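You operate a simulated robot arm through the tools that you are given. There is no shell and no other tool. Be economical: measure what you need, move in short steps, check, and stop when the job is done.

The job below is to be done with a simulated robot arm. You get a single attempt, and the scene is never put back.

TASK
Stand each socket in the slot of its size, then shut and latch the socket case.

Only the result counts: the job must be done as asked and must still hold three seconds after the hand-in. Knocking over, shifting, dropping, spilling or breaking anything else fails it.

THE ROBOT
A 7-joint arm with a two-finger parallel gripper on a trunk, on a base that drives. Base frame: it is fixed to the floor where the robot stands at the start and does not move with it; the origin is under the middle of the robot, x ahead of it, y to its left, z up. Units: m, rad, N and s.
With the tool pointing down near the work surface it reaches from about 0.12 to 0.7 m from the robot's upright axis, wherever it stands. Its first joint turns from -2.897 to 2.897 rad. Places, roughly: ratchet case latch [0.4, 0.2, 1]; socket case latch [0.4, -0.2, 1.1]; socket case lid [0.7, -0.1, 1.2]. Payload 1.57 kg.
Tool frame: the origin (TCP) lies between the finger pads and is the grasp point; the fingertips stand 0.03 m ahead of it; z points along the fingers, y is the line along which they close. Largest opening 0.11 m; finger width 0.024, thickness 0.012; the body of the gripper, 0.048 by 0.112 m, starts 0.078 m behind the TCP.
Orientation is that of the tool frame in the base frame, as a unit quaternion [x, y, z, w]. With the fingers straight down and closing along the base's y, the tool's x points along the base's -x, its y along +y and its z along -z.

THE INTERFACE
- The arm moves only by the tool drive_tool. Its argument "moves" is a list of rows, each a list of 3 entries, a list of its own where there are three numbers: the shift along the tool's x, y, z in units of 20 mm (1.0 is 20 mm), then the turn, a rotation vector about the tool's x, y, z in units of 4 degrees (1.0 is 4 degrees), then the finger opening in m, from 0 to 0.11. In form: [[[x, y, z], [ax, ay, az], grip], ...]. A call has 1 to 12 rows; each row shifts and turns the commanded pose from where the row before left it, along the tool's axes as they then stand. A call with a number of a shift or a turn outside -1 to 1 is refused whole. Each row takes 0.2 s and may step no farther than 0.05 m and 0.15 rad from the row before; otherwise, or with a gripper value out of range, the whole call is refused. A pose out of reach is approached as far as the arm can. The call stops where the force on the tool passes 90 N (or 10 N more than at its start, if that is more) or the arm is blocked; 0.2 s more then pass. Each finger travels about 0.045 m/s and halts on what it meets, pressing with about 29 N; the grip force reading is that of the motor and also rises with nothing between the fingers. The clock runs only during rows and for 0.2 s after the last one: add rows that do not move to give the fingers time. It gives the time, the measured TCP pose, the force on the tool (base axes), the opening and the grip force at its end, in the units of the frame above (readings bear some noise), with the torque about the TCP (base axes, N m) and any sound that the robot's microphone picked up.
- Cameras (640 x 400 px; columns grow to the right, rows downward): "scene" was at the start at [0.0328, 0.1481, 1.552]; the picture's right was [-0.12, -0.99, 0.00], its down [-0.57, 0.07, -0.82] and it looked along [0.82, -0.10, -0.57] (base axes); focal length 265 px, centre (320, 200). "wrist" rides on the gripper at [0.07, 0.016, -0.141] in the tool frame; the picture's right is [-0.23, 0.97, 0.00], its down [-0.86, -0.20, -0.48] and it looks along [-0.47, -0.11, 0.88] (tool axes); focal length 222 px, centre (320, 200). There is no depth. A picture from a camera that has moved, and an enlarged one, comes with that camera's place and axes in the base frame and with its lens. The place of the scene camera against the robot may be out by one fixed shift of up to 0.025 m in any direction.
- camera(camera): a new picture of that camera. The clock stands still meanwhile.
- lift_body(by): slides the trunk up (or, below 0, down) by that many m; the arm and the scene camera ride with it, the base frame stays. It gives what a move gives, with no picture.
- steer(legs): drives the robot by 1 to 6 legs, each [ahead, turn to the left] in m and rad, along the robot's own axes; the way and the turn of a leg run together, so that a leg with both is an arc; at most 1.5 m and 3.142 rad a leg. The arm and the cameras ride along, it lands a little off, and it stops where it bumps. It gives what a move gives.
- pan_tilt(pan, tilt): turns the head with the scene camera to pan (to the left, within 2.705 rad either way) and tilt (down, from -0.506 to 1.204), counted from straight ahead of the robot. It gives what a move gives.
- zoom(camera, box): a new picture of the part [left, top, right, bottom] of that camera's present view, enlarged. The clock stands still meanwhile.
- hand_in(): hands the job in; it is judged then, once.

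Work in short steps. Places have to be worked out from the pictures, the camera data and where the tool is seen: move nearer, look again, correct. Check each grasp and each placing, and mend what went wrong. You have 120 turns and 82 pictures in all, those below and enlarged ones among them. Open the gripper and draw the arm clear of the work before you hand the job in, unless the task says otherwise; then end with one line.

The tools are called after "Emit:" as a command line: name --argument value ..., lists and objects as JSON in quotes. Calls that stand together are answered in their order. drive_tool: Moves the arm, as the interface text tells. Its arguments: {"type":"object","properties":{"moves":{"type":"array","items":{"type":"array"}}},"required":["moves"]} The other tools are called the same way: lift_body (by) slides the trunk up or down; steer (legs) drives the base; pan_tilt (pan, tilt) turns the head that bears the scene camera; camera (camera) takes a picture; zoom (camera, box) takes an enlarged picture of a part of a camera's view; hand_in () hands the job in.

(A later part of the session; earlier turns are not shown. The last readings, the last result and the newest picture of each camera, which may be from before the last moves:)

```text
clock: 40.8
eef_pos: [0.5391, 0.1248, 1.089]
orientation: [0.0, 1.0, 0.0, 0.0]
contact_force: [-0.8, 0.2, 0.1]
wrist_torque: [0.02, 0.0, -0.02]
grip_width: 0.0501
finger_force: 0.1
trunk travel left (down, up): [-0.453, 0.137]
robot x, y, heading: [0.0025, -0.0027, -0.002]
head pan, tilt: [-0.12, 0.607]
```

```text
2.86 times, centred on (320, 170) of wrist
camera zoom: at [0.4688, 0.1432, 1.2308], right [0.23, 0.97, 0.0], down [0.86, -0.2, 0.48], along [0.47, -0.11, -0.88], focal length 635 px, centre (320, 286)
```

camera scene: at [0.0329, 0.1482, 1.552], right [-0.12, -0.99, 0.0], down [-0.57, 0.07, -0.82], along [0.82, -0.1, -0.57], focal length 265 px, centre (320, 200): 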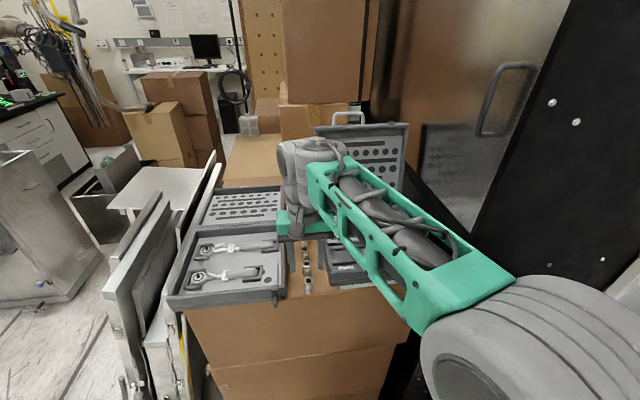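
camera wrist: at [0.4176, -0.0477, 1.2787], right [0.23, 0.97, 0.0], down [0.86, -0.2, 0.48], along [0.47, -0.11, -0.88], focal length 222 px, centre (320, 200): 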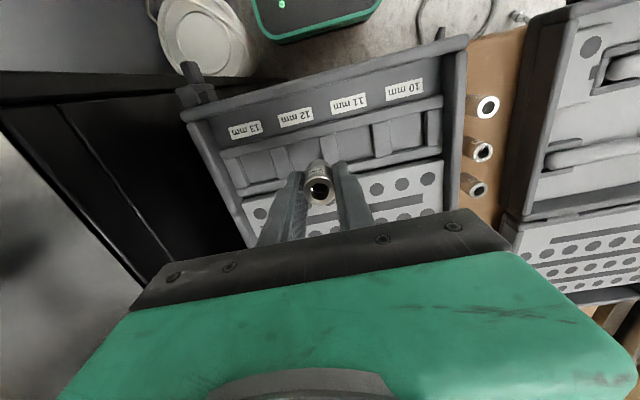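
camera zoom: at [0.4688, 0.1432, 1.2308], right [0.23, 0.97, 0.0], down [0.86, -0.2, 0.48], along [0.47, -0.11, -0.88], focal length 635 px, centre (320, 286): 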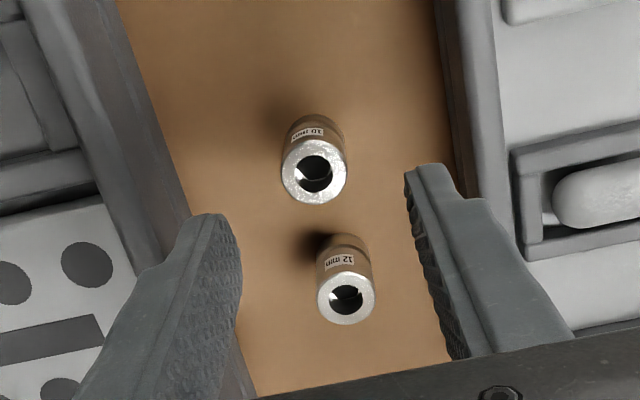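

The 10 mm socket is at (0.539, 0.1245), straight under the tool. I'll lower, grip and lift a little.

Emit:
drive_tool --moves '[[[0, 0, 1], [0, 0, 0], 0.05], [[0, 0, 1], [0, 0, 0], 0.05], [[0, 0, 1], [0, 0, 0], 0.05], [[0, 0, 0.53], [0, 0, 0], 0.05], [[0, 0, 0], [0, 0, 0], 0.03], [[0, 0, 0], [0, 0, 0], 0.015], [[0, 0, 0], [0, 0, 0], 0.0], [[0, 0, 0], [0, 0, 0], 0.0], [[0, 0, 0], [0, 0, 0], 0.0]]'

Emit:
drive_tool --moves '[[[0, 0, -0.25], [0, 0, 0], 0], [[0, 0, -0.35], [0, 0, 0], 0], [[0, 0, -0.4], [0, 0, 0], 0], [[0, 0, -0.7], [0, 0, 0], 0], [[0, 0, -0.9], [0, 0, 0], 0], [[0, 0, -0.9], [0, 0, 0], 0], [[0, 0, -0.9], [0, 0, 0], 0], [[0, 0, -0.9], [0, 0, 0], 0], [[0, 0, -0.7], [0, 0, 0], 0]]'

```text
clock: 42.8
eef_pos: [0.5377, 0.1243, 1.0197]
orientation: [0.001, 1.0, 0.0, -0.001]
contact_force: [0.1, -0.2, -0.2]
wrist_torque: [0.0, -0.02, 0.0]
grip_width: 0.0226
finger_force: 29.1
trunk travel left (down, up): [-0.453, 0.137]
robot x, y, heading: [0.0006, 0.0003, 0.001]
head pan, tilt: [-0.12, 0.607]
```

```text
clock: 44.8
eef_pos: [0.5382, 0.1257, 1.1393]
orientation: [-0.001, 1.0, 0.0, -0.001]
contact_force: [0.6, -0.5, -0.8]
wrist_torque: [0.0, -0.02, -0.02]
grip_width: 0.0226
finger_force: 29.1
trunk travel left (down, up): [-0.453, 0.137]
robot x, y, heading: [-0.0032, -0.0027, -0.003]
head pan, tilt: [-0.12, 0.607]
```

Still held at 22.6 mm. I'll carry it over the 10 mm slot near (0.491, 0.032) and look.

Emit:
drive_tool --moves '[[[0.4, -0.5, 0], [0, 0, 0], 0], [[0.4, -0.9, 0], [0, 0, 0], 0], [[0.4, -0.9, 0], [0, 0, 0], 0], [[0.4, -0.9, 0], [0, 0, 0], 0], [[0.4, -0.9, 0], [0, 0, 0], 0], [[0.35, -0.53, 0], [0, 0, 0], 0], [[0, 0, 0.8], [0, 0, 0], 0], [[0, 0, 0.9], [0, 0, 0], 0], [[0, 0, 0], [0, 0, 0], 0]]'

Emit:
zoom --camera "wrist" --box '[180, 60, 460, 235]'

```text
clock: 46.8
eef_pos: [0.4921, 0.0305, 1.1055]
orientation: [0.0, 1.0, 0.0, 0.0]
contact_force: [-0.8, -0.3, 0.2]
wrist_torque: [0.02, -0.01, 0.0]
grip_width: 0.0225
finger_force: 29.1
trunk travel left (down, up): [-0.453, 0.137]
robot x, y, heading: [0.0021, -0.0002, -0.001]
head pan, tilt: [-0.12, 0.607]
```

```text
2.29 times, centred on (320, 148) of wrist
camera zoom: at [0.4207, 0.049, 1.2472], right [0.23, 0.97, 0.0], down [0.85, -0.2, 0.48], along [0.47, -0.11, -0.88], focal length 508 px, centre (320, 320)
```

zoom: 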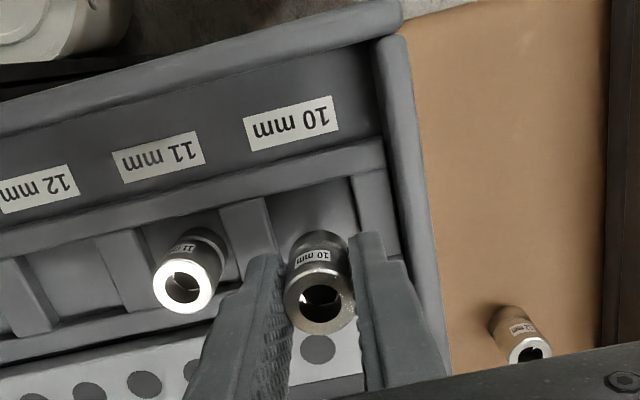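

Well centred, about 1 mm to correct. I'll lower to just above rib contact and release gently.

Emit:
drive_tool --moves '[[[0, 0.07, 0.5], [0, 0, 0], 0], [[0, 0, 0.5], [0, 0, 0], 0], [[0, 0, 0.4], [0, 0, 0], 0], [[0, 0, 0.15], [0, 0, 0], 0], [[0, 0, 0.05], [0, 0, 0], 0], [[0, 0, 0], [0, 0, 0], 0]]'

Emit:
zoom --camera "scene" --box '[310, 210, 390, 272]'

```text
clock: 48.2
eef_pos: [0.4918, 0.0328, 1.0746]
orientation: [0.0, 1.0, 0.0, 0.001]
contact_force: [0.3, 0.7, -0.8]
wrist_torque: [-0.01, 0.01, 0.02]
grip_width: 0.0226
finger_force: 29.0
trunk travel left (down, up): [-0.453, 0.137]
robot x, y, heading: [0.0002, -0.0044, 0.001]
head pan, tilt: [-0.12, 0.607]
```

```text
6.45 times, centred on (350, 241) of scene
camera zoom: at [0.0329, 0.1481, 1.552], right [-0.12, -0.99, 0.0], down [-0.57, 0.07, -0.82], along [0.82, -0.1, -0.57], focal length 1707 px, centre (126, -64)
```

zoom: 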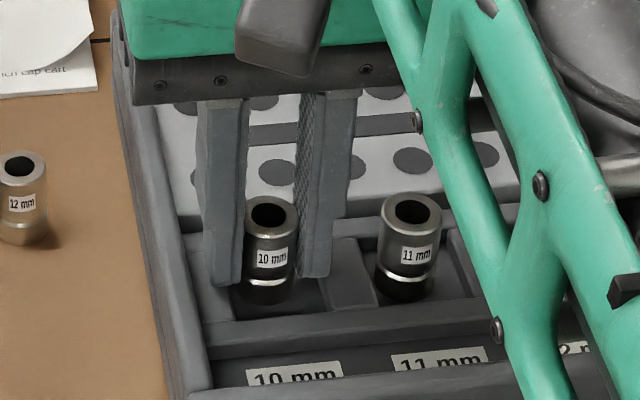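

The socket is well inside its pocket. I'll lower another 1.5 mm and release.

Emit:
drive_tool --moves '[[[0, 0, 0.07], [0, 0, 0], 0], [[0, 0, 0], [0, 0, 0], 0.024], [[0, 0, 0], [0, 0, 0], 0.028], [[0, 0, -0.07], [0, 0, 0], 0.032], [[0, 0, -0.05], [0, 0, 0], 0.032], [[0, 0, 0], [0, 0, 0], 0.032]]'

Emit:
zoom --camera "scene" --box '[310, 210, 390, 272]'

```text
clock: 49.6
eef_pos: [0.4928, 0.0343, 1.0751]
orientation: [0.001, 1.0, -0.001, 0.0]
contact_force: [0.1, -1.2, 0.1]
wrist_torque: [0.0, 0.0, -0.01]
grip_width: 0.0322
finger_force: 0.0
trunk travel left (down, up): [-0.453, 0.137]
robot x, y, heading: [-0.0009, -0.0011, 0.0]
head pan, tilt: [-0.12, 0.607]
```

```text
6.45 times, centred on (350, 241) of scene
camera zoom: at [0.0328, 0.1481, 1.552], right [-0.12, -0.99, 0.0], down [-0.57, 0.07, -0.82], along [0.82, -0.1, -0.57], focal length 1707 px, centre (126, -64)
```

zoom: 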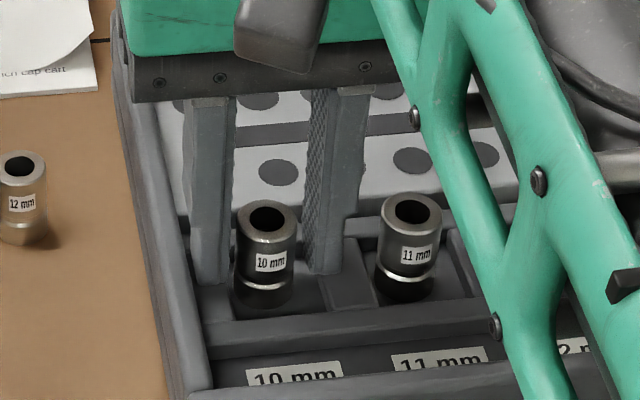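

The 10 mm socket stands in its slot. Now the last one, the 12 mm at (0.591, 0.1245).

Emit:
drive_tool --moves '[[[0, 0, -0.7], [0, 0, 0], 0.032], [[0, 0, -1], [0, 0, 0], 0.036], [[0, 0, -1], [0, 0, 0], 0.045], [[0, 0, -0.5], [0, 0, 0], 0.05]]'

Emit:
drive_tool --moves '[[[-0.6, 0.9, 0], [0, 0, 0], 0.05], [[-0.7, 0.9, 0], [0, 0, 0], 0.05], [[-0.7, 0.9, 0], [0, 0, 0], 0.05], [[-0.7, 0.9, 0], [0, 0, 0], 0.05], [[-0.7, 0.9, 0], [0, 0, 0], 0.05], [[-0.7, 0.05, 0], [0, 0, 0], 0.05], [[-0.8, 0, 0], [0, 0, 0], 0.05], [[0, 0, 1], [0, 0, 0], 0.05], [[0, 0, 1], [0, 0, 0], 0.05], [[0, 0, 0.5], [0, 0, 0], 0.05], [[0, 0, 0], [0, 0, 0], 0.05]]'

Emit:
zoom --camera "wrist" --box '[220, 100, 420, 240]'

Emit:
camera --camera "scene"

```text
clock: 50.6
eef_pos: [0.4919, 0.0321, 1.1382]
orientation: [0.0, 1.0, 0.0, 0.0]
contact_force: [1.4, -1.0, -0.5]
wrist_torque: [0.0, 0.02, 0.02]
grip_width: 0.0499
finger_force: 0.1
trunk travel left (down, up): [-0.453, 0.137]
robot x, y, heading: [-0.0008, -0.0009, 0.002]
head pan, tilt: [-0.12, 0.607]
```

```text
clock: 53.0
eef_pos: [0.5899, 0.1235, 1.088]
orientation: [0.0, 1.0, 0.0, 0.0]
contact_force: [-0.2, -0.4, 0.5]
wrist_torque: [0.02, 0.01, 0.03]
grip_width: 0.05
finger_force: 0.1
trunk travel left (down, up): [-0.453, 0.137]
robot x, y, heading: [-0.0021, 0.0007, -0.003]
head pan, tilt: [-0.12, 0.607]
```

```text
2.86 times, centred on (320, 170) of wrist
camera zoom: at [0.5195, 0.1426, 1.2293], right [0.23, 0.97, 0.0], down [0.86, -0.2, 0.48], along [0.47, -0.11, -0.88], focal length 635 px, centre (320, 286)
```

zoom: 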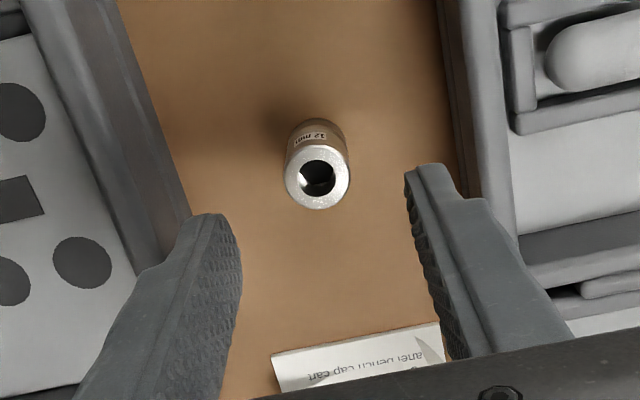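

```text
42 pictures are left
camera scene: at [0.0329, 0.1482, 1.552], right [-0.12, -0.99, 0.0], down [-0.57, 0.07, -0.82], along [0.82, -0.1, -0.57], focal length 265 px, centre (320, 200)
```

scene: 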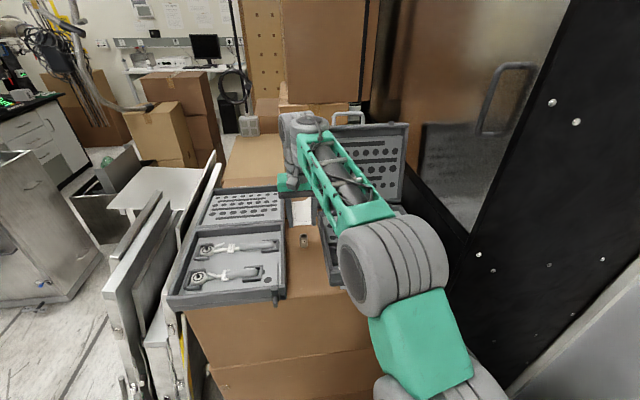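

The 12 mm socket is at (0.5915, 0.1245). I'll make a small correction, lower, grip and lift.

Emit:
drive_tool --moves '[[[-0.06, 0.03, 1], [0, 0, 0], 0.05], [[0, 0, 1], [0, 0, 0], 0.05], [[0, 0, 1], [0, 0, 0], 0.05], [[0, 0, 0.5], [0, 0, 0], 0.05], [[0, 0, 0], [0, 0, 0], 0.03], [[0, 0, 0], [0, 0, 0], 0.015], [[0, 0, 0], [0, 0, 0], 0.0], [[0, 0, 0], [0, 0, 0], 0.0], [[0, 0, 0], [0, 0, 0], 0.0]]'

Emit:
drive_tool --moves '[[[0, 0, -0.25], [0, 0, 0], 0], [[0, 0, -0.35], [0, 0, 0], 0], [[0, 0, -0.4], [0, 0, 0], 0], [[0, 0, -0.7], [0, 0, 0], 0], [[0, 0, -0.9], [0, 0, 0], 0], [[0, 0, -0.9], [0, 0, 0], 0], [[0, 0, -0.9], [0, 0, 0], 0], [[0, 0, -0.9], [0, 0, 0], 0], [[0, 0, -0.9], [0, 0, 0], 0], [[0, 0, -0.9], [0, 0, 0], 0]]'

```text
clock: 55.0
eef_pos: [0.5897, 0.125, 1.0176]
orientation: [-0.001, 1.0, 0.0, 0.0]
contact_force: [0.0, 0.6, -0.1]
wrist_torque: [-0.02, -0.02, 0.0]
grip_width: 0.0225
finger_force: 29.2
trunk travel left (down, up): [-0.453, 0.137]
robot x, y, heading: [0.0018, -0.0024, 0.001]
head pan, tilt: [-0.12, 0.607]
```

```text
clock: 57.2
eef_pos: [0.5914, 0.1259, 1.1597]
orientation: [0.0, 1.0, -0.001, -0.001]
contact_force: [-0.5, 0.7, -0.6]
wrist_torque: [0.0, 0.02, 0.0]
grip_width: 0.0225
finger_force: 28.7
trunk travel left (down, up): [-0.453, 0.137]
robot x, y, heading: [0.0025, 0.0019, 0.001]
head pan, tilt: [-0.12, 0.607]
```

Held. I'll carry it over the 12 mm slot near (0.491, -0.079), above the other sockets.

Emit:
drive_tool --moves '[[[0.6, -0.5, 0], [0, 0, 0], 0], [[0.7, -0.9, 0], [0, 0, 0], 0], [[0.7, -0.9, 0], [0, 0, 0], 0], [[0.7, -0.9, 0], [0, 0, 0], 0], [[0.7, -0.9, 0], [0, 0, 0], 0], [[0.7, -0.9, 0], [0, 0, 0], 0], [[0.6, -0.9, 0], [0, 0, 0], 0], [[0.3, -0.9, 0], [0, 0, 0], 0], [[0, -0.9, 0], [0, 0, 0], 0], [[0, -0.9, 0], [0, 0, 0], 0], [[0, -0.9, 0], [0, 0, 0], 0], [[0, -0.7, 0], [0, 0, 0], 0]]'

Emit:
drive_tool --moves '[[[0, 0, 0.8], [0, 0, 0], 0], [[0, 0, 0.9], [0, 0, 0], 0], [[0, 0, 0.9], [0, 0, 0], 0], [[0, 0, 0], [0, 0, 0], 0]]'

Emit:
zoom --camera "wrist" --box '[180, 60, 460, 235]'

```text
clock: 59.8
eef_pos: [0.4915, -0.0799, 1.1586]
orientation: [0.0, 1.0, 0.0, 0.0]
contact_force: [-0.3, 0.3, 0.1]
wrist_torque: [-0.03, 0.03, 0.02]
grip_width: 0.0224
finger_force: 29.0
trunk travel left (down, up): [-0.453, 0.137]
robot x, y, heading: [-0.0007, -0.0046, 0.0]
head pan, tilt: [-0.12, 0.607]
```

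```text
clock: 60.8
eef_pos: [0.4916, -0.0802, 1.1089]
orientation: [0.0, 1.0, 0.0, 0.0]
contact_force: [0.4, -0.6, -1.2]
wrist_torque: [0.01, 0.0, -0.02]
grip_width: 0.0224
finger_force: 29.2
trunk travel left (down, up): [-0.453, 0.137]
robot x, y, heading: [-0.0003, 0.0001, 0.002]
head pan, tilt: [-0.12, 0.607]
```

```text
2.29 times, centred on (320, 148) of wrist
camera zoom: at [0.4209, -0.062, 1.2498], right [0.23, 0.97, 0.0], down [0.86, -0.2, 0.48], along [0.47, -0.11, -0.88], focal length 508 px, centre (320, 320)
```

zoom: 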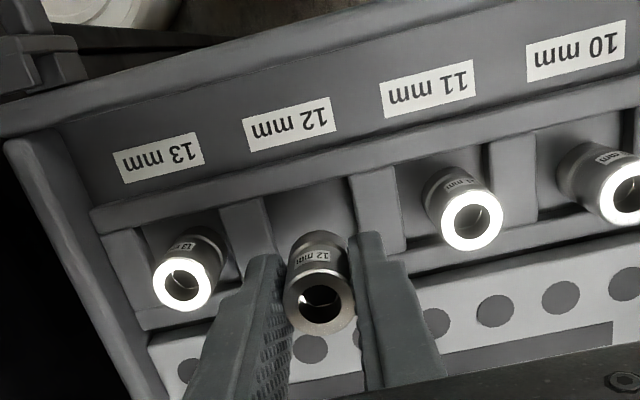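

Nicely centred over the 12 mm slot. I'll nudge 1 mm and lower to 1.073, then release and raise a little.

Emit:
drive_tool --moves '[[[0, 0.06, 0.5], [0, 0, 0], 0], [[0, 0, 0.5], [0, 0, 0], 0], [[0, 0, 0.5], [0, 0, 0], 0], [[0, 0, 0.2], [0, 0, 0], 0], [[0, 0, 0.1], [0, 0, 0], 0], [[0, 0, 0], [0, 0, 0], 0]]'

Emit:
drive_tool --moves '[[[0, 0, 0], [0, 0, 0], 0.024], [[0, 0, 0], [0, 0, 0], 0.028], [[0, 0, -0.07], [0, 0, 0], 0.032], [[0, 0, -0.05], [0, 0, 0], 0.032], [[0, 0, 0], [0, 0, 0], 0.032]]'

Emit:
zoom --camera "scene" --box '[330, 210, 440, 280]'

```text
clock: 62.2
eef_pos: [0.4927, -0.0778, 1.0731]
orientation: [0.001, 1.0, -0.001, -0.001]
contact_force: [0.1, -0.1, 0.2]
wrist_torque: [0.01, 0.0, 0.0]
grip_width: 0.0226
finger_force: 29.0
trunk travel left (down, up): [-0.453, 0.137]
robot x, y, heading: [0.0017, 0.0028, 0.003]
head pan, tilt: [-0.12, 0.607]
```

```text
clock: 63.4
eef_pos: [0.4918, -0.0778, 1.0747]
orientation: [0.0, 1.0, 0.001, 0.0]
contact_force: [-0.1, -0.2, -0.6]
wrist_torque: [0.01, 0.02, 0.03]
grip_width: 0.0319
finger_force: 0.1
trunk travel left (down, up): [-0.453, 0.137]
robot x, y, heading: [0.0018, 0.0027, 0.001]
head pan, tilt: [-0.12, 0.607]
```

```text
5.71 times, centred on (385, 245) of scene
camera zoom: at [0.0328, 0.1481, 1.552], right [-0.12, -0.99, 0.0], down [-0.57, 0.07, -0.82], along [0.82, -0.1, -0.57], focal length 1512 px, centre (-51, -57)
```

zoom: 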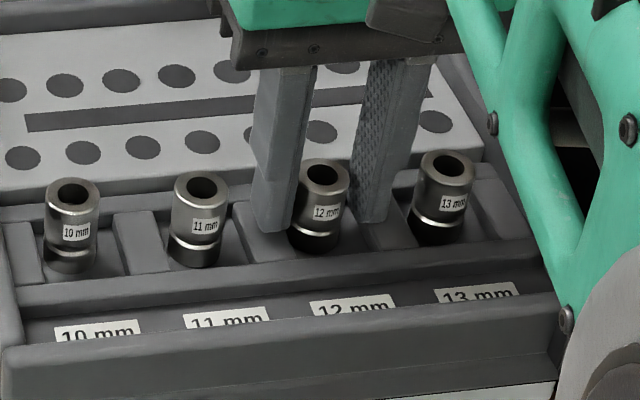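

All four sockets stand in their slots. I'll raise the arm, move it aside to the left and study the lid and latch.

Emit:
drive_tool --moves '[[[0, 0, -0.7], [0, 0, 0], 0.032], [[0, 0, -1], [0, 0, 0], 0.03], [[0, 0, -1], [0, 0, 0], 0.02], [[0, 0, -1], [0, 0, 0], 0.01], [[0, 0, -1], [0, 0, 0], 0.0], [[0, 0, -1], [0, 0, 0], 0.0], [[0, 0, -1], [0, 0, 0], 0.0], [[0.9, 0.8, 0], [0, 0, 0], 0], [[0.9, 0.8, 0], [0, 0, 0], 0], [[0.9, 0.8, 0], [0, 0, 0], 0], [[0.9, 0.8, 0], [0, 0, 0], 0], [[0.9, 0.8, 0], [0, 0, 0], 0]]'

Emit:
camera --camera "wrist"

Emit:
zoom --camera "scene" --box '[300, 100, 460, 300]'

```text
clock: 66.0
eef_pos: [0.4021, 0.0025, 1.2101]
orientation: [0.0, 1.0, 0.0, 0.0]
contact_force: [-0.2, -0.2, 0.7]
wrist_torque: [0.0, 0.03, -0.01]
grip_width: 0.0
finger_force: 20.9
trunk travel left (down, up): [-0.453, 0.137]
robot x, y, heading: [0.0027, -0.0013, 0.0]
head pan, tilt: [-0.12, 0.607]
```

```text
39 pictures are left
camera wrist: at [0.3311, 0.0207, 1.3515], right [0.23, 0.97, 0.0], down [0.86, -0.2, 0.48], along [0.47, -0.11, -0.88], focal length 222 px, centre (320, 200)
```

wrist: 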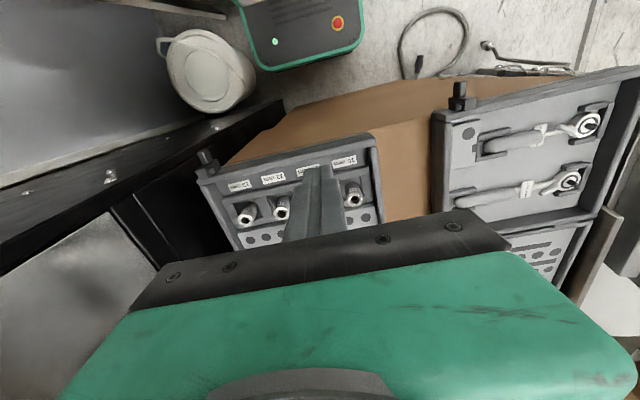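

```text
2.00 times, centred on (380, 200) of scene
camera zoom: at [0.0327, 0.1482, 1.552], right [-0.12, -0.99, 0.0], down [-0.57, 0.07, -0.82], along [0.82, -0.1, -0.57], focal length 529 px, centre (200, 200)
```

zoom: 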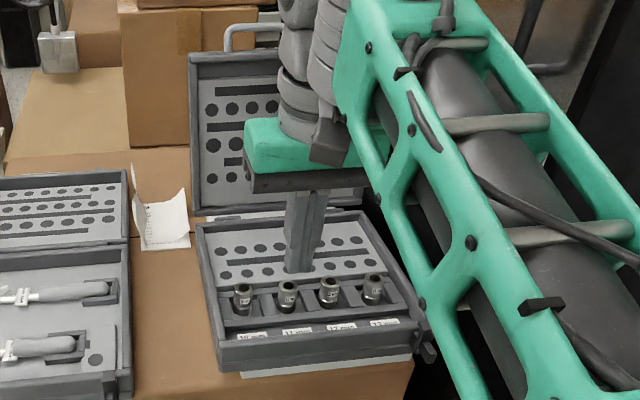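

I'll move the arm further left at this height so the lid is unobstructed, then zoom on it.

Emit:
drive_tool --moves '[[[0, 1, -0.5], [0, 0, 0], 0], [[0, 1, -0.5], [0, 0, 0], 0], [[0, 1, -0.5], [0, 0, 0], 0], [[0, 1, -0.5], [0, 0, 0], 0], [[0, 1, 0], [0, 0, 0], 0], [[0, 1, 0], [0, 0, 0], 0], [[0, 1, 0], [0, 0, 0], 0], [[0, 1, 0], [0, 0, 0], 0], [[0, 1, 0], [0, 0, 0], 0], [[0, 1, 0], [0, 0, 0], 0], [[0, 1, 0], [0, 0, 0], 0], [[0, 1, 0], [0, 0, 0], 0]]'

Emit:
zoom --camera "scene" --box '[290, 90, 450, 300]'

Emit:
zoom --camera "scene" --box '[390, 230, 454, 290]'

```text
clock: 68.6
eef_pos: [0.4012, 0.2432, 1.2503]
orientation: [0.0, 1.0, 0.0, 0.0]
contact_force: [-0.1, -0.1, 0.5]
wrist_torque: [-0.01, 0.04, 0.01]
grip_width: 0.0
finger_force: 21.9
trunk travel left (down, up): [-0.453, 0.137]
robot x, y, heading: [0.0005, -0.0012, 0.002]
head pan, tilt: [-0.12, 0.607]
```

```text
1.90 times, centred on (370, 195) of scene
camera zoom: at [0.0329, 0.1484, 1.552], right [-0.12, -0.99, 0.0], down [-0.57, 0.07, -0.82], along [0.82, -0.1, -0.57], focal length 504 px, centre (225, 210)
```

zoom: 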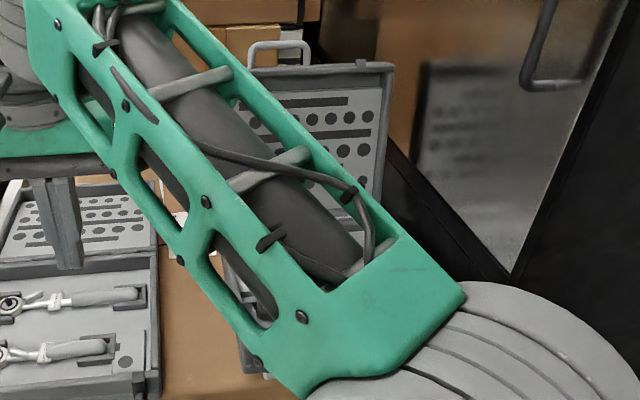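

```text
6.67 times, centred on (422, 260) of scene
camera zoom: at [0.0329, 0.1484, 1.552], right [-0.12, -0.99, 0.0], down [-0.57, 0.07, -0.82], along [0.82, -0.1, -0.57], focal length 1764 px, centre (-360, -200)
```

zoom: 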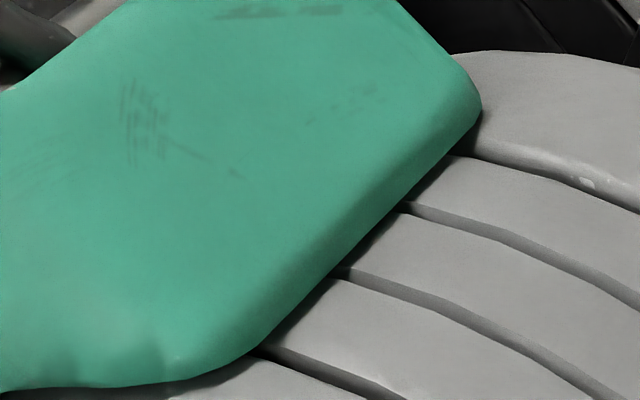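

The arm blocks that view from here. The earlier pictures put the lid leaning back about 10° past vertical, top edge near x 0.70, z 1.29, spanning y from about 0.08 to -0.19. I'll raise the tool and turn it 90° so that the fingers close along x and can straddle the lid's top edge.

Emit:
drive_tool --moves '[[[0, 0, -0.5], [0, 0, -1], 0.03], [[0, 0, -0.5], [0, 0, -1], 0.05], [[0, 0, -0.5], [0, 0, -1], 0.07], [[0, 0, -0.5], [0, 0, -1], 0.09], [[0, 0, -0.5], [0, 0, -1], 0.11], [[0, 0, -0.5], [0, 0, -1], 0.11], [[0, 0, -0.5], [0, 0, -1], 0.11], [[0, 0, -0.5], [0, 0, -1], 0.11], [[0, 0, -0.5], [0, 0, -1], 0.11], [[0, 0, -0.5], [0, 0, -1], 0.11], [[0, 0, -0.5], [0, 0, -1], 0.11]]'

Emit:
drive_tool --moves '[[[0, 0, 0], [0, 0, -1], 0.11], [[0, 0, 0], [0, 0, -1], 0.11], [[0, 0, 0], [0, 0, -1], 0.11], [[0, 0, 0], [0, 0, -1], 0.11], [[0, 0, 0], [0, 0, -1], 0.11], [[0, 0, 0], [0, 0, -1], 0.11], [[0, 0, 0], [0, 0, -1], 0.11], [[0, 0, 0], [0, 0, -1], 0.11], [[0, 0, 0], [0, 0, -1], 0.11], [[0, 0, 0], [0, 0, -1], 0.11], [[0, 0, 0], [0, 0, -1], 0.11], [[0, 0, 0], [0, 0, -0.5], 0.11]]'

```text
clock: 70.3
eef_pos: [0.4038, 0.2432, 1.293]
orientation: [-0.242, 0.97, 0.003, 0.005]
contact_force: [11.2, 9.1, -21.5]
wrist_torque: [-0.84, 0.43, -0.28]
grip_width: 0.11
finger_force: 0.0
out of reach, approached as far as the arm can: row 5, 7, 8
trunk travel left (down, up): [-0.453, 0.137]
robot x, y, heading: [0.0012, -0.0007, 0.001]
head pan, tilt: [-0.12, 0.607]
stopped in row 8: the force on the tool passed its limit at 116 N (the readings are from after the stop); the commanded pose is now the measured one
```

```text
clock: 70.7
eef_pos: [0.4055, 0.2453, 1.2928]
orientation: [-0.253, 0.967, 0.003, 0.008]
contact_force: [11.6, 10.8, -21.9]
wrist_torque: [-0.88, 0.41, -0.27]
grip_width: 0.1099
finger_force: 0.0
trunk travel left (down, up): [-0.453, 0.137]
robot x, y, heading: [0.0013, -0.002, -0.003]
head pan, tilt: [-0.12, 0.607]
stopped in row 1: the force on the tool passed its limit at 110 N (the readings are from after the stop); the commanded pose is now the measured one
```

The arm ran into a limit or something while raising. I'll take a look before continuing.

Emit:
camera --camera "scene"

Emit:
camera --camera "wrist"

```text
35 pictures are left
camera scene: at [0.0329, 0.1482, 1.552], right [-0.12, -0.99, 0.0], down [-0.57, 0.07, -0.82], along [0.82, -0.1, -0.57], focal length 265 px, centre (320, 200)
```

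scene: 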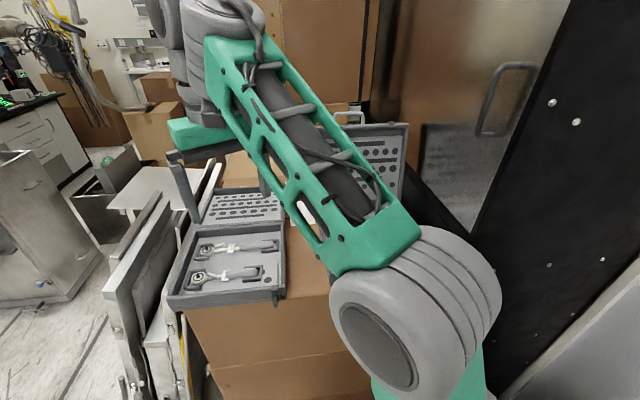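

```text
34 pictures are left
camera wrist: at [0.3345, 0.2266, 1.434], right [-0.28, 0.96, 0.01], down [0.84, 0.24, 0.49], along [0.47, 0.14, -0.87], focal length 222 px, centre (320, 200)
```

wrist: 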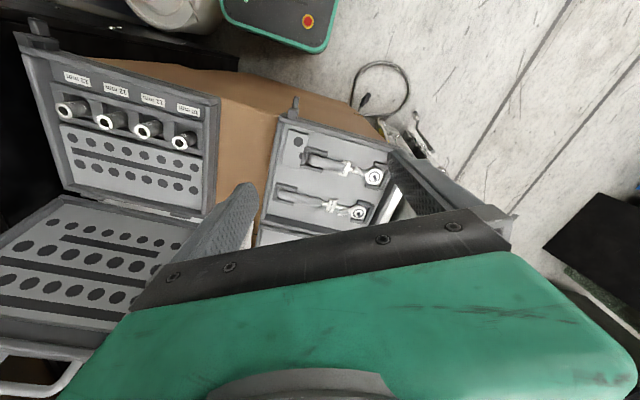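

Nothing touches the gripper, so it's the arm's own limit at this height. The view also shows a carrying handle on the lid's free edge. I'll lower the tool slightly and raise the trunk instead.

Emit:
drive_tool --moves '[[[0, 0, 0.5], [0, 0, 0], 0.11], [[0, 0, 0.7], [0, 0, 0], 0.11], [[0, 0, 0.7], [0, 0, 0], 0.11], [[0, 0, 0], [0, 0, 0], 0.11]]'

Emit:
lift_body --by 0.13

Emit:
drive_tool --moves '[[[0, 0, 0], [0, 0, -1], 0.11], [[0, 0, 0], [0, 0, -1], 0.11], [[0, 0, 0], [0, 0, -1], 0.11], [[0, 0, 0], [0, 0, -1], 0.11], [[0, 0, 0], [0, 0, -1], 0.11], [[0, 0, 0], [0, 0, -1], 0.11], [[0, 0, 0], [0, 0, -1], 0.11], [[0, 0, 0], [0, 0, -1], 0.11], [[0, 0, 0], [0, 0, -1], 0.11], [[0, 0, 0], [0, 0, -1], 0.11], [[0, 0, 0], [0, 0, -1], 0.11], [[0, 0, 0], [0, 0, -1], 0.11]]'

```text
clock: 71.7
eef_pos: [0.4045, 0.2467, 1.2541]
orientation: [-0.252, 0.968, 0.003, 0.006]
contact_force: [-0.8, 0.1, 0.2]
wrist_torque: [-0.01, 0.0, 0.01]
grip_width: 0.1101
finger_force: 0.1
trunk travel left (down, up): [-0.453, 0.137]
robot x, y, heading: [0.0016, -0.0015, -0.001]
head pan, tilt: [-0.12, 0.607]
```

```text
clock: 73.2
eef_pos: [0.4044, 0.2469, 1.3862]
orientation: [-0.253, 0.967, 0.002, 0.007]
contact_force: [0.1, 0.3, 0.1]
wrist_torque: [0.03, 0.03, 0.05]
grip_width: 0.1101
finger_force: 0.1
trunk travel left (down, up): [-0.583, 0.007]
robot x, y, heading: [0.0008, -0.0018, -0.003]
head pan, tilt: [-0.12, 0.607]
```

```text
clock: 75.8
eef_pos: [0.4038, 0.2471, 1.3856]
orientation: [-0.625, 0.781, 0.001, 0.007]
contact_force: [-0.9, 0.4, 0.3]
wrist_torque: [-0.04, 0.02, -0.04]
grip_width: 0.1099
finger_force: 0.0
trunk travel left (down, up): [-0.583, 0.007]
robot x, y, heading: [0.0003, -0.0023, -0.004]
head pan, tilt: [-0.12, 0.607]
```

Rotation works now. I'll finish the last 12.6° and move toward the lid, staying at z≈1.386 and short of it in x.

Emit:
drive_tool --moves '[[[0, 0, 0], [0, 0, -1], 0.11], [[0, 0, 0], [0, 0, -1], 0.11], [[0, 0, 0], [0, 0, -1], 0.11], [[0, 0, 0], [0, 0, -0.15], 0.11]]'

Emit:
drive_tool --moves '[[[1, -0.6, 0], [0, 0, 0], 0.11], [[1, -0.6, 0], [0, 0, 0], 0.11], [[1, -0.6, 0], [0, 0, 0], 0.11], [[1, -0.6, 0], [0, 0, 0], 0.11], [[1, -0.6, 0], [0, 0, 0], 0.11], [[1, -0.6, 0], [0, 0, 0], 0.11], [[1, -0.6, 0], [0, 0, 0], 0.11], [[1, -0.6, 0], [0, 0, 0], 0.11], [[1, -0.6, 0], [0, 0, 0], 0.11], [[1, -0.6, 0], [0, 0, 0], 0.11]]'

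Emit:
camera --camera "wrist"

Emit:
camera --camera "scene"

```text
clock: 76.8
eef_pos: [0.4038, 0.2457, 1.3855]
orientation: [0.707, -0.707, 0.001, -0.007]
contact_force: [-0.8, -0.2, 0.3]
wrist_torque: [0.01, 0.0, 0.02]
grip_width: 0.1101
finger_force: 0.1
trunk travel left (down, up): [-0.583, 0.007]
robot x, y, heading: [-0.0017, -0.0006, -0.001]
head pan, tilt: [-0.12, 0.607]
```

```text
clock: 79.0
eef_pos: [0.5257, 0.0461, 1.3847]
orientation: [-0.706, 0.708, -0.001, 0.007]
contact_force: [-0.3, -0.4, 0.8]
wrist_torque: [-0.02, 0.01, -0.04]
grip_width: 0.1099
finger_force: 0.1
trunk travel left (down, up): [-0.583, 0.007]
robot x, y, heading: [0.0017, 0.0026, -0.004]
head pan, tilt: [-0.12, 0.607]
```

```text
33 pictures are left
camera wrist: at [0.5075, -0.0238, 1.5254], right [-0.97, 0.23, -0.01], down [0.2, 0.85, 0.49], along [0.12, 0.47, -0.87], focal length 222 px, centre (320, 200)
```

wrist: 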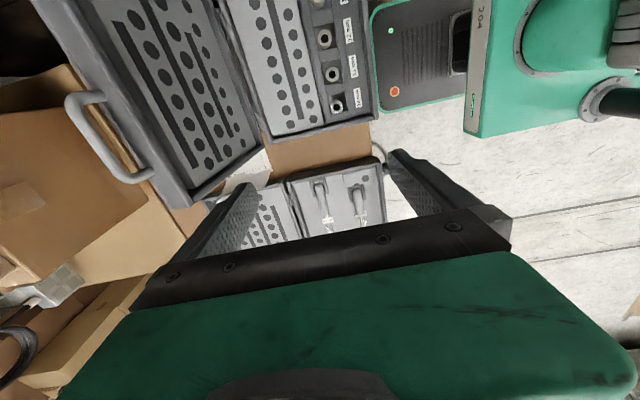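

```text
32 pictures are left
camera scene: at [0.0333, 0.1478, 1.682], right [-0.12, -0.99, 0.0], down [-0.57, 0.07, -0.82], along [0.82, -0.1, -0.57], focal length 265 px, centre (320, 200)
```

scene: 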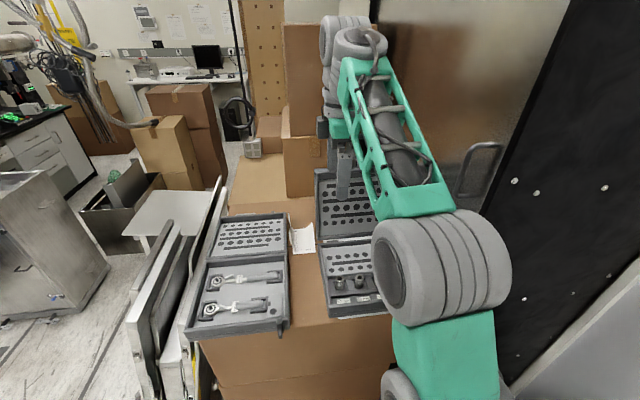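

The wrist view shows a loop handle on the lid's free edge; its bar is at about x 0.715, z 1.324, y from 0.02 to -0.056. I'll move above it with the fingers open along x.

Emit:
drive_tool --moves '[[[0.4, -1, 0], [0, 0, 0], 0.11], [[0.4, -1, 0], [0, 0, 0], 0.11], [[0.4, -1, 0], [0, 0, 0], 0.11], [[0.4, -1, 0], [0, 0, 0], 0.11], [[0.4, -1, 0], [0, 0, 0], 0.11], [[0.4, -1, 0], [0, 0, 0], 0.11], [[0.4, -1, 0], [0, 0, 0], 0.11], [[0.4, -1, 0], [0, 0, 0], 0.11], [[0, -1, 0], [0, 0, 0], 0.11], [[0, -0.45, 0], [0, 0, 0], 0.11], [[0, 0, 0], [0, 0, 0], 0.11]]'

Emit:
camera --camera "wrist"

Emit:
zoom --camera "scene" --box '[290, 100, 450, 200]'

```text
clock: 81.4
eef_pos: [0.6141, -0.0005, 1.3403]
orientation: [-0.706, 0.708, -0.001, 0.007]
contact_force: [0.0, 0.2, -1.2]
wrist_torque: [-0.01, 0.01, -0.03]
grip_width: 0.1102
finger_force: 0.1
out of reach, approached as far as the arm can: row 3, 4, 5, 6, 7, 8, 9, 10
trunk travel left (down, up): [-0.583, 0.007]
robot x, y, heading: [-0.0016, -0.0016, -0.0]
head pan, tilt: [-0.12, 0.607]
```

```text
31 pictures are left
camera wrist: at [0.5966, -0.0693, 1.4801], right [-0.97, 0.23, -0.01], down [0.2, 0.85, 0.49], along [0.12, 0.47, -0.87], focal length 222 px, centre (320, 200)
```

wrist: 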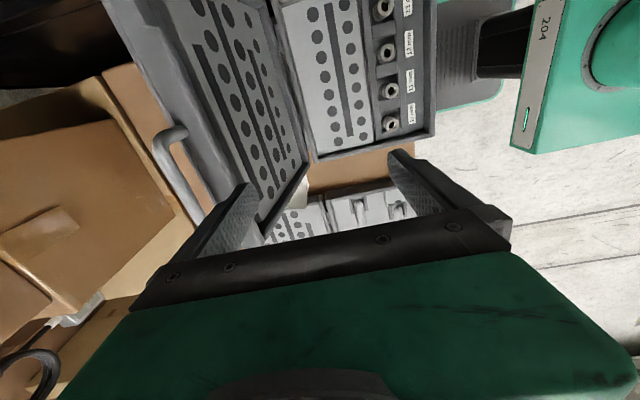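

```text
4.00 times, centred on (370, 150) of scene
camera zoom: at [0.0332, 0.1481, 1.682], right [-0.12, -0.99, 0.0], down [-0.57, 0.07, -0.82], along [0.82, -0.1, -0.57], focal length 1058 px, centre (120, 400)
```

zoom: 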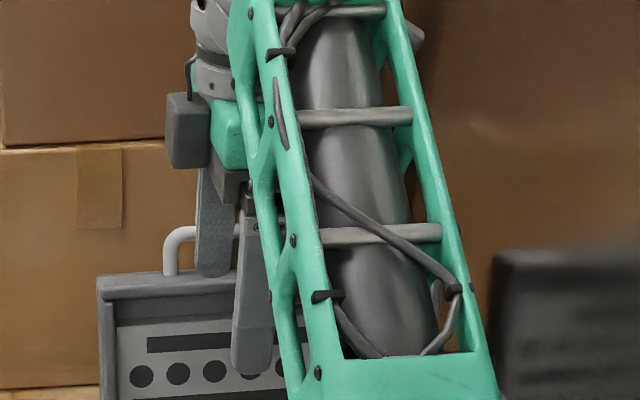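

Pointing straight down the arm can't reach beyond x≈0.61 here. The handle bar is round, so I can pinch it with the tool pitched forward. I'll back off 100 mm in x, then pitch the tool 44° forward.

Emit:
drive_tool --moves '[[[0, 1, 0], [0, 0, 0], 0.11], [[0, 1, 0], [0, 0, 0], 0.11], [[0, 1, 0], [0, 0, 0], 0.11], [[0, 1, 0], [0, 0, 0], 0.11], [[0, 1, 0], [0, 0, 0], 0.11], [[0, 1, 0], [0, 0, 0], 0.11], [[0, 1, 0], [0, 0, 0], 0.11], [[0, 0, 0], [0, 0, 0], 0.11]]'

Emit:
drive_tool --moves '[[[0, 0, 0], [1, 0, 0], 0.11], [[0, 0, 0], [1, 0, 0], 0.11], [[0, 0, 0], [1, 0, 0], 0.11], [[0, 0, 0], [1, 0, 0], 0.11], [[0, 0, 0], [1, 0, 0], 0.11], [[0, 0, 0], [1, 0, 0], 0.11], [[0, 0, 0], [1, 0, 0], 0.11], [[0, 0, 0], [1, 0, 0], 0.11], [[0, 0, 0], [1, 0, 0], 0.11], [[0, 0, 0], [1, 0, 0], 0.11], [[0, 0, 0], [1, 0, 0], 0.11]]'

```text
clock: 83.2
eef_pos: [0.4759, -0.0013, 1.3367]
orientation: [-0.707, 0.708, -0.001, 0.007]
contact_force: [0.1, 1.2, 0.3]
wrist_torque: [0.01, 0.01, -0.01]
grip_width: 0.1101
finger_force: 0.1
trunk travel left (down, up): [-0.583, 0.007]
robot x, y, heading: [0.0028, -0.0003, -0.003]
head pan, tilt: [-0.12, 0.607]
```

```text
clock: 85.2
eef_pos: [0.5015, 0.0299, 1.2589]
orientation: [0.72, -0.668, 0.131, -0.134]
contact_force: [0.2, -0.2, 0.3]
wrist_torque: [0.01, 0.0, 0.0]
grip_width: 0.1098
finger_force: 0.0
out of reach, approached as far as the arm can: row 8, 9
trunk travel left (down, up): [-0.583, 0.007]
robot x, y, heading: [0.0013, 0.0013, -0.002]
head pan, tilt: [-0.12, 0.607]
stopped in row 9: the arm was blocked; the commanded pose is now the measured one
```

The arm blocks at about 22° of pitch from this folded pose. Driving the base forward might be simpler, so I'll look down to see the clearance in front of it.

Emit:
pan_tilt --pan 0.5 --tilt 1.2

Emit:
camera --camera "scene"

```text
clock: 86.2
eef_pos: [0.5019, 0.0281, 1.2594]
orientation: [0.719, -0.67, 0.13, -0.132]
contact_force: [-0.1, -0.8, 0.8]
wrist_torque: [0.01, -0.02, 0.0]
grip_width: 0.1099
finger_force: 0.0
trunk travel left (down, up): [-0.583, 0.007]
robot x, y, heading: [-0.0021, -0.0032, -0.003]
head pan, tilt: [0.499, 1.201]
```

```text
29 pictures are left
camera scene: at [-0.0055, 0.1856, 1.6386], right [0.48, -0.88, 0.0], down [-0.82, -0.45, -0.36], along [0.32, 0.17, -0.93], focal length 265 px, centre (320, 200)
```

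scene: 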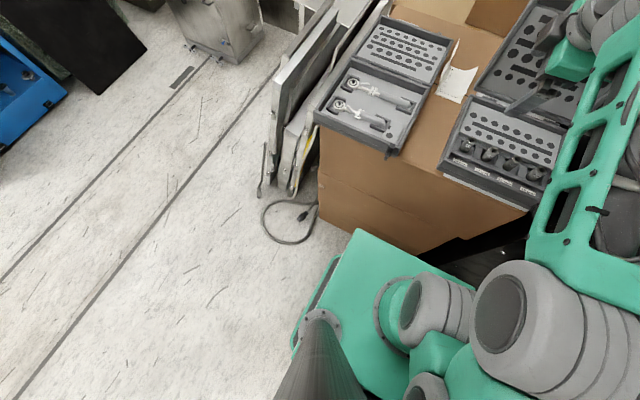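

There's little room to drive forward, so I'll stay here. I'll test whether the pitched tool moves better when the arm is more extended, going forward and slightly up toward the handle but keeping short of it.

Emit:
drive_tool --moves '[[[0.3, -0.93, -0.08], [0, 0, 0], 0.11], [[0.3, -0.93, -0.08], [0, 0, 0], 0.11], [[0.3, -0.93, -0.08], [0, 0, 0], 0.11], [[0.3, -0.93, -0.08], [0, 0, 0], 0.11], [[0.3, -0.93, -0.08], [0, 0, 0], 0.11], [[0, 0, 0], [1, 0, 0], 0.11], [[0, 0, 0], [1, 0, 0], 0.11], [[0, 0, 0], [1, 0, 0], 0.11]]'

Emit:
pan_tilt --pan 0.0 --tilt 0.5

Emit:
camera --camera "scene"

```text
clock: 88.0
eef_pos: [0.5857, 0.0077, 1.3071]
orientation: [0.702, -0.648, 0.205, -0.213]
contact_force: [-0.3, -0.3, -0.5]
wrist_torque: [-0.01, 0.0, 0.01]
grip_width: 0.1099
finger_force: 0.1
trunk travel left (down, up): [-0.583, 0.007]
robot x, y, heading: [-0.0012, 0.0001, -0.001]
head pan, tilt: [0.499, 1.201]
```

```text
clock: 89.0
eef_pos: [0.5854, 0.0083, 1.308]
orientation: [0.702, -0.649, 0.203, -0.212]
contact_force: [-0.2, 0.0, -0.1]
wrist_torque: [-0.01, 0.05, 0.0]
grip_width: 0.1099
finger_force: 0.1
trunk travel left (down, up): [-0.583, 0.007]
robot x, y, heading: [-0.0017, -0.0006, 0.003]
head pan, tilt: [0.0, 0.499]
```

```text
28 pictures are left
camera scene: at [0.0362, 0.1589, 1.6916], right [0.0, -1.0, 0.0], down [-0.48, 0.0, -0.88], along [0.88, 0.0, -0.48], focal length 265 px, centre (320, 200)
```

scene: 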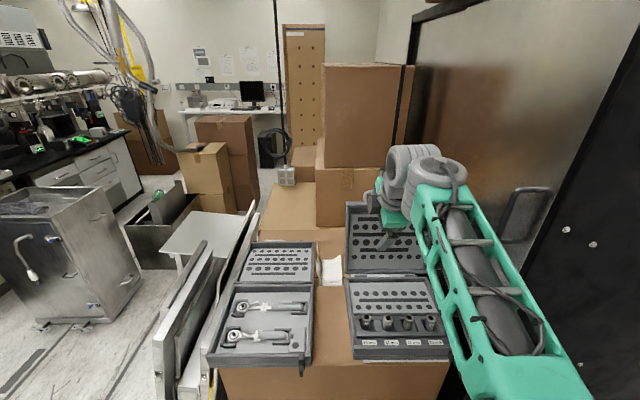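

Now it works: the tool is pitched 34° with no reach complaint. I'll move up to a pre-grasp point above and short of the handle, then look through the wrist camera.

Emit:
drive_tool --moves '[[[0.26, -0.98, -0.4], [0, 0, 0], 0.09], [[0.26, -0.98, -0.3], [0, 0, 0], 0.08], [[0.26, -0.98, 0], [0, 0, 0], 0.07], [[0.26, -0.98, 0.1], [0, 0, 0], 0.07], [[0.26, -0.98, 0.1], [0, 0, 0], 0.07], [[0, 0, 0], [0, 0, 0], 0.07]]'

Emit:
camera --camera "wrist"

Emit:
zoom --camera "scene" --box '[330, 130, 450, 220]'

```text
clock: 90.5
eef_pos: [0.6631, -0.0119, 1.3708]
orientation: [0.702, -0.649, 0.203, -0.212]
contact_force: [-0.3, 0.4, 0.4]
wrist_torque: [-0.03, -0.01, 0.01]
grip_width: 0.0701
finger_force: 0.1
trunk travel left (down, up): [-0.583, 0.007]
robot x, y, heading: [0.0033, -0.0028, -0.001]
head pan, tilt: [0.0, 0.499]
```

```text
27 pictures are left
camera wrist: at [0.575, -0.0855, 1.4802], right [-0.82, 0.16, -0.55], down [-0.17, 0.85, 0.5], along [0.55, 0.5, -0.67], focal length 222 px, centre (320, 200)
```

wrist: 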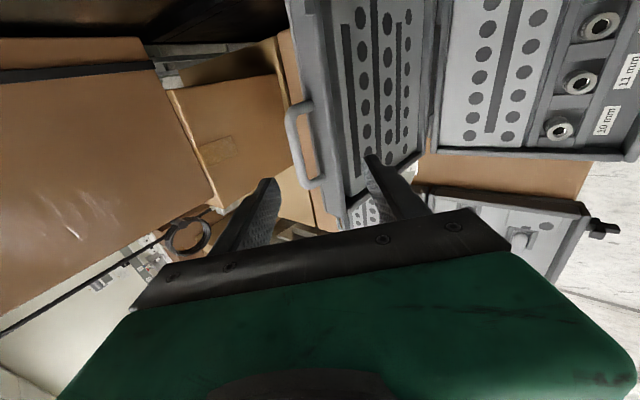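

```text
4.44 times, centred on (390, 175) of scene
camera zoom: at [0.0361, 0.1588, 1.6917], right [0.0, -1.0, 0.0], down [-0.48, 0.0, -0.88], along [0.88, 0.0, -0.48], focal length 1176 px, centre (9, 311)
```

zoom: 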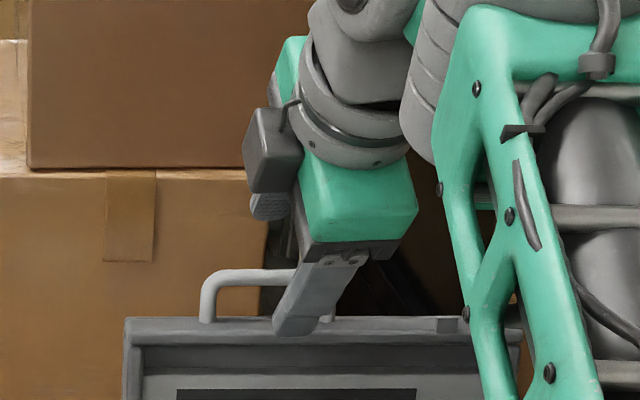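

The handle bar is at about (0.722, y -0.055 to 0.024, 1.312). It is 15 mm off the tool axis, so I'll centre on it, narrow the opening to 50 mm, advance 40 mm and check.

Emit:
drive_tool --moves '[[[0, -0.4, 0], [0, 0, 0], 0.06], [[0, -0.37, 0], [0, 0, 0], 0.05], [[0, 0, 0.7], [0, 0, 0], 0.05], [[0, 0, 0.7], [0, 0, 0], 0.05], [[0, 0, 0.6], [0, 0, 0], 0.05], [[0, 0, 0], [0, 0, 0], 0.05]]'

Emit:
zoom --camera "wrist" --box '[200, 60, 460, 240]'

Emit:
zoom --camera "scene" --box '[330, 160, 420, 220]'

```text
clock: 91.8
eef_pos: [0.6984, -0.0097, 1.3476]
orientation: [0.702, -0.649, 0.203, -0.211]
contact_force: [-0.4, 0.4, -0.2]
wrist_torque: [0.04, 0.0, -0.01]
grip_width: 0.05
finger_force: 0.1
trunk travel left (down, up): [-0.583, 0.007]
robot x, y, heading: [0.0025, -0.0016, 0.0]
head pan, tilt: [0.0, 0.499]
```

```text
2.22 times, centred on (330, 150) of wrist
camera zoom: at [0.6105, -0.0821, 1.456], right [-0.82, 0.16, -0.55], down [-0.17, 0.85, 0.5], along [0.55, 0.5, -0.67], focal length 494 px, centre (298, 311)
```

zoom: 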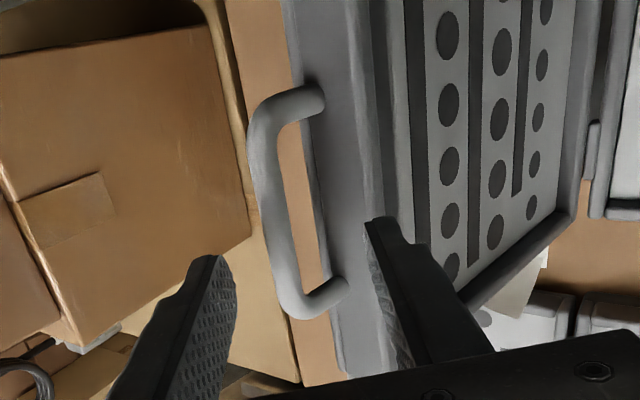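

```text
6.67 times, centred on (375, 190) of scene
camera zoom: at [0.0363, 0.1588, 1.6917], right [0.0, -1.0, 0.0], down [-0.48, 0.0, -0.88], along [0.88, 0.0, -0.48], focal length 1764 px, centre (-47, 267)
```

zoom: 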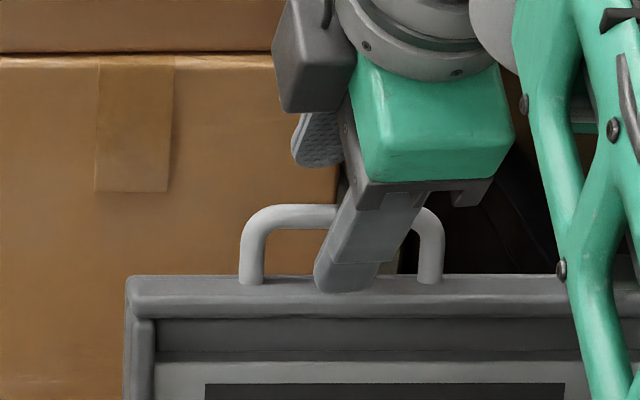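

The bar is centred between the fingers and about 48 mm ahead of the TCP. I'll narrow to 42 mm, advance 27 mm and close on the bar.

Emit:
drive_tool --moves '[[[0, -0.1, 0.3], [0, 0, 0], 0.042], [[0, 0, 0.5], [0, 0, 0], 0.042], [[0, 0, 0.55], [0, 0, 0], 0.042], [[0, 0, 0], [0, 0, 0], 0.03], [[0, 0, 0], [0, 0, 0], 0.015], [[0, 0, 0], [0, 0, 0], 0.0], [[0, 0, 0], [0, 0, 0], 0.0], [[0, 0, 0], [0, 0, 0], 0.0]]'

Emit:
zoom --camera "wrist" --box '[200, 60, 460, 240]'

```text
clock: 93.7
eef_pos: [0.7146, -0.0074, 1.3278]
orientation: [0.702, -0.649, 0.204, -0.212]
contact_force: [4.6, -0.5, 19.6]
wrist_torque: [0.55, -0.19, -0.44]
grip_width: 0.0123
finger_force: 29.2
trunk travel left (down, up): [-0.583, 0.007]
robot x, y, heading: [-0.0003, -0.0017, -0.001]
head pan, tilt: [0.0, 0.499]
```

```text
2.22 times, centred on (330, 150) of wrist
camera zoom: at [0.6261, -0.0814, 1.4366], right [-0.82, 0.16, -0.55], down [-0.17, 0.85, 0.5], along [0.55, 0.5, -0.67], focal length 494 px, centre (298, 311)
```

zoom: 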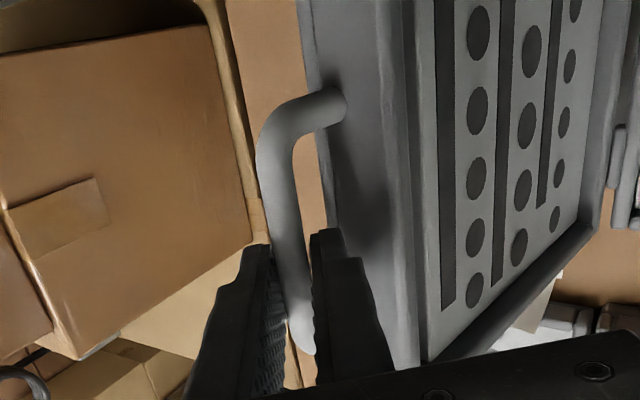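

The fingers have pinched the handle bar at 12 mm. I'll now pull the lid along its arc toward vertical in small steps and watch the force.

Emit:
drive_tool --moves '[[[0, 0.6, -0.61], [0, 0, 0], 0], [[0, 0.64, -0.57], [0, 0, 0], 0], [[0, 0.67, -0.53], [0, 0, 0], 0], [[0, 0.7, -0.48], [0, 0, 0], 0], [[0, 0, 0], [0, 0, 0], 0]]'

Emit:
camera --camera "wrist"

Emit:
zoom --camera "scene" --box '[310, 140, 470, 260]'

```text
clock: 94.8
eef_pos: [0.6455, -0.0109, 1.3358]
orientation: [0.702, -0.648, 0.206, -0.212]
contact_force: [-0.3, 16.9, 23.6]
wrist_torque: [0.7, -0.18, -0.42]
grip_width: 0.0122
finger_force: 28.8
trunk travel left (down, up): [-0.583, 0.007]
robot x, y, heading: [-0.002, 0.0008, 0.001]
head pan, tilt: [0.0, 0.499]
```

```text
22 pictures are left
camera wrist: at [0.5567, -0.084, 1.4443], right [-0.82, 0.16, -0.55], down [-0.17, 0.85, 0.5], along [0.55, 0.5, -0.67], focal length 222 px, centre (320, 200)
```

wrist: 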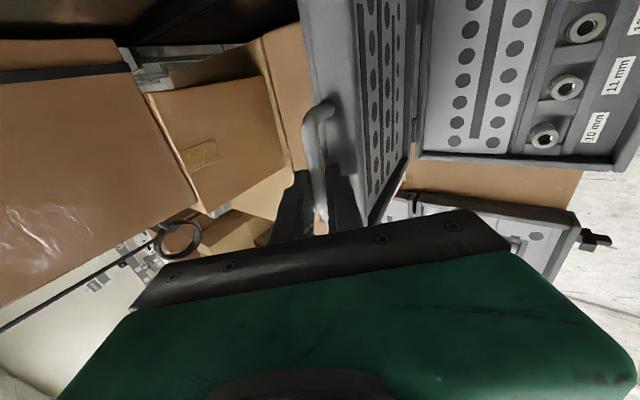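

```text
3.33 times, centred on (390, 200) of scene
camera zoom: at [0.0337, 0.1622, 1.6915], right [0.0, -1.0, 0.0], down [-0.48, 0.0, -0.88], along [0.88, 0.0, -0.48], focal length 882 px, centre (87, 200)
```

zoom: 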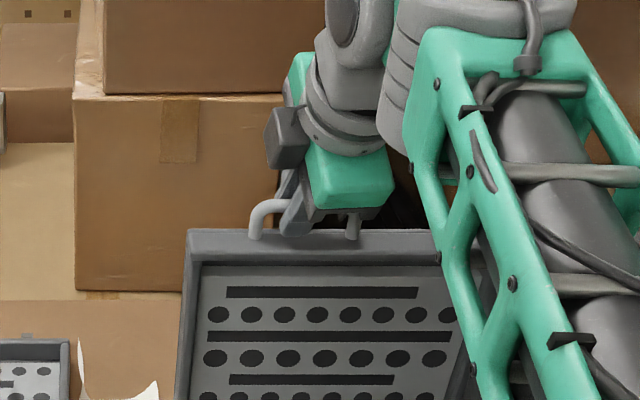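

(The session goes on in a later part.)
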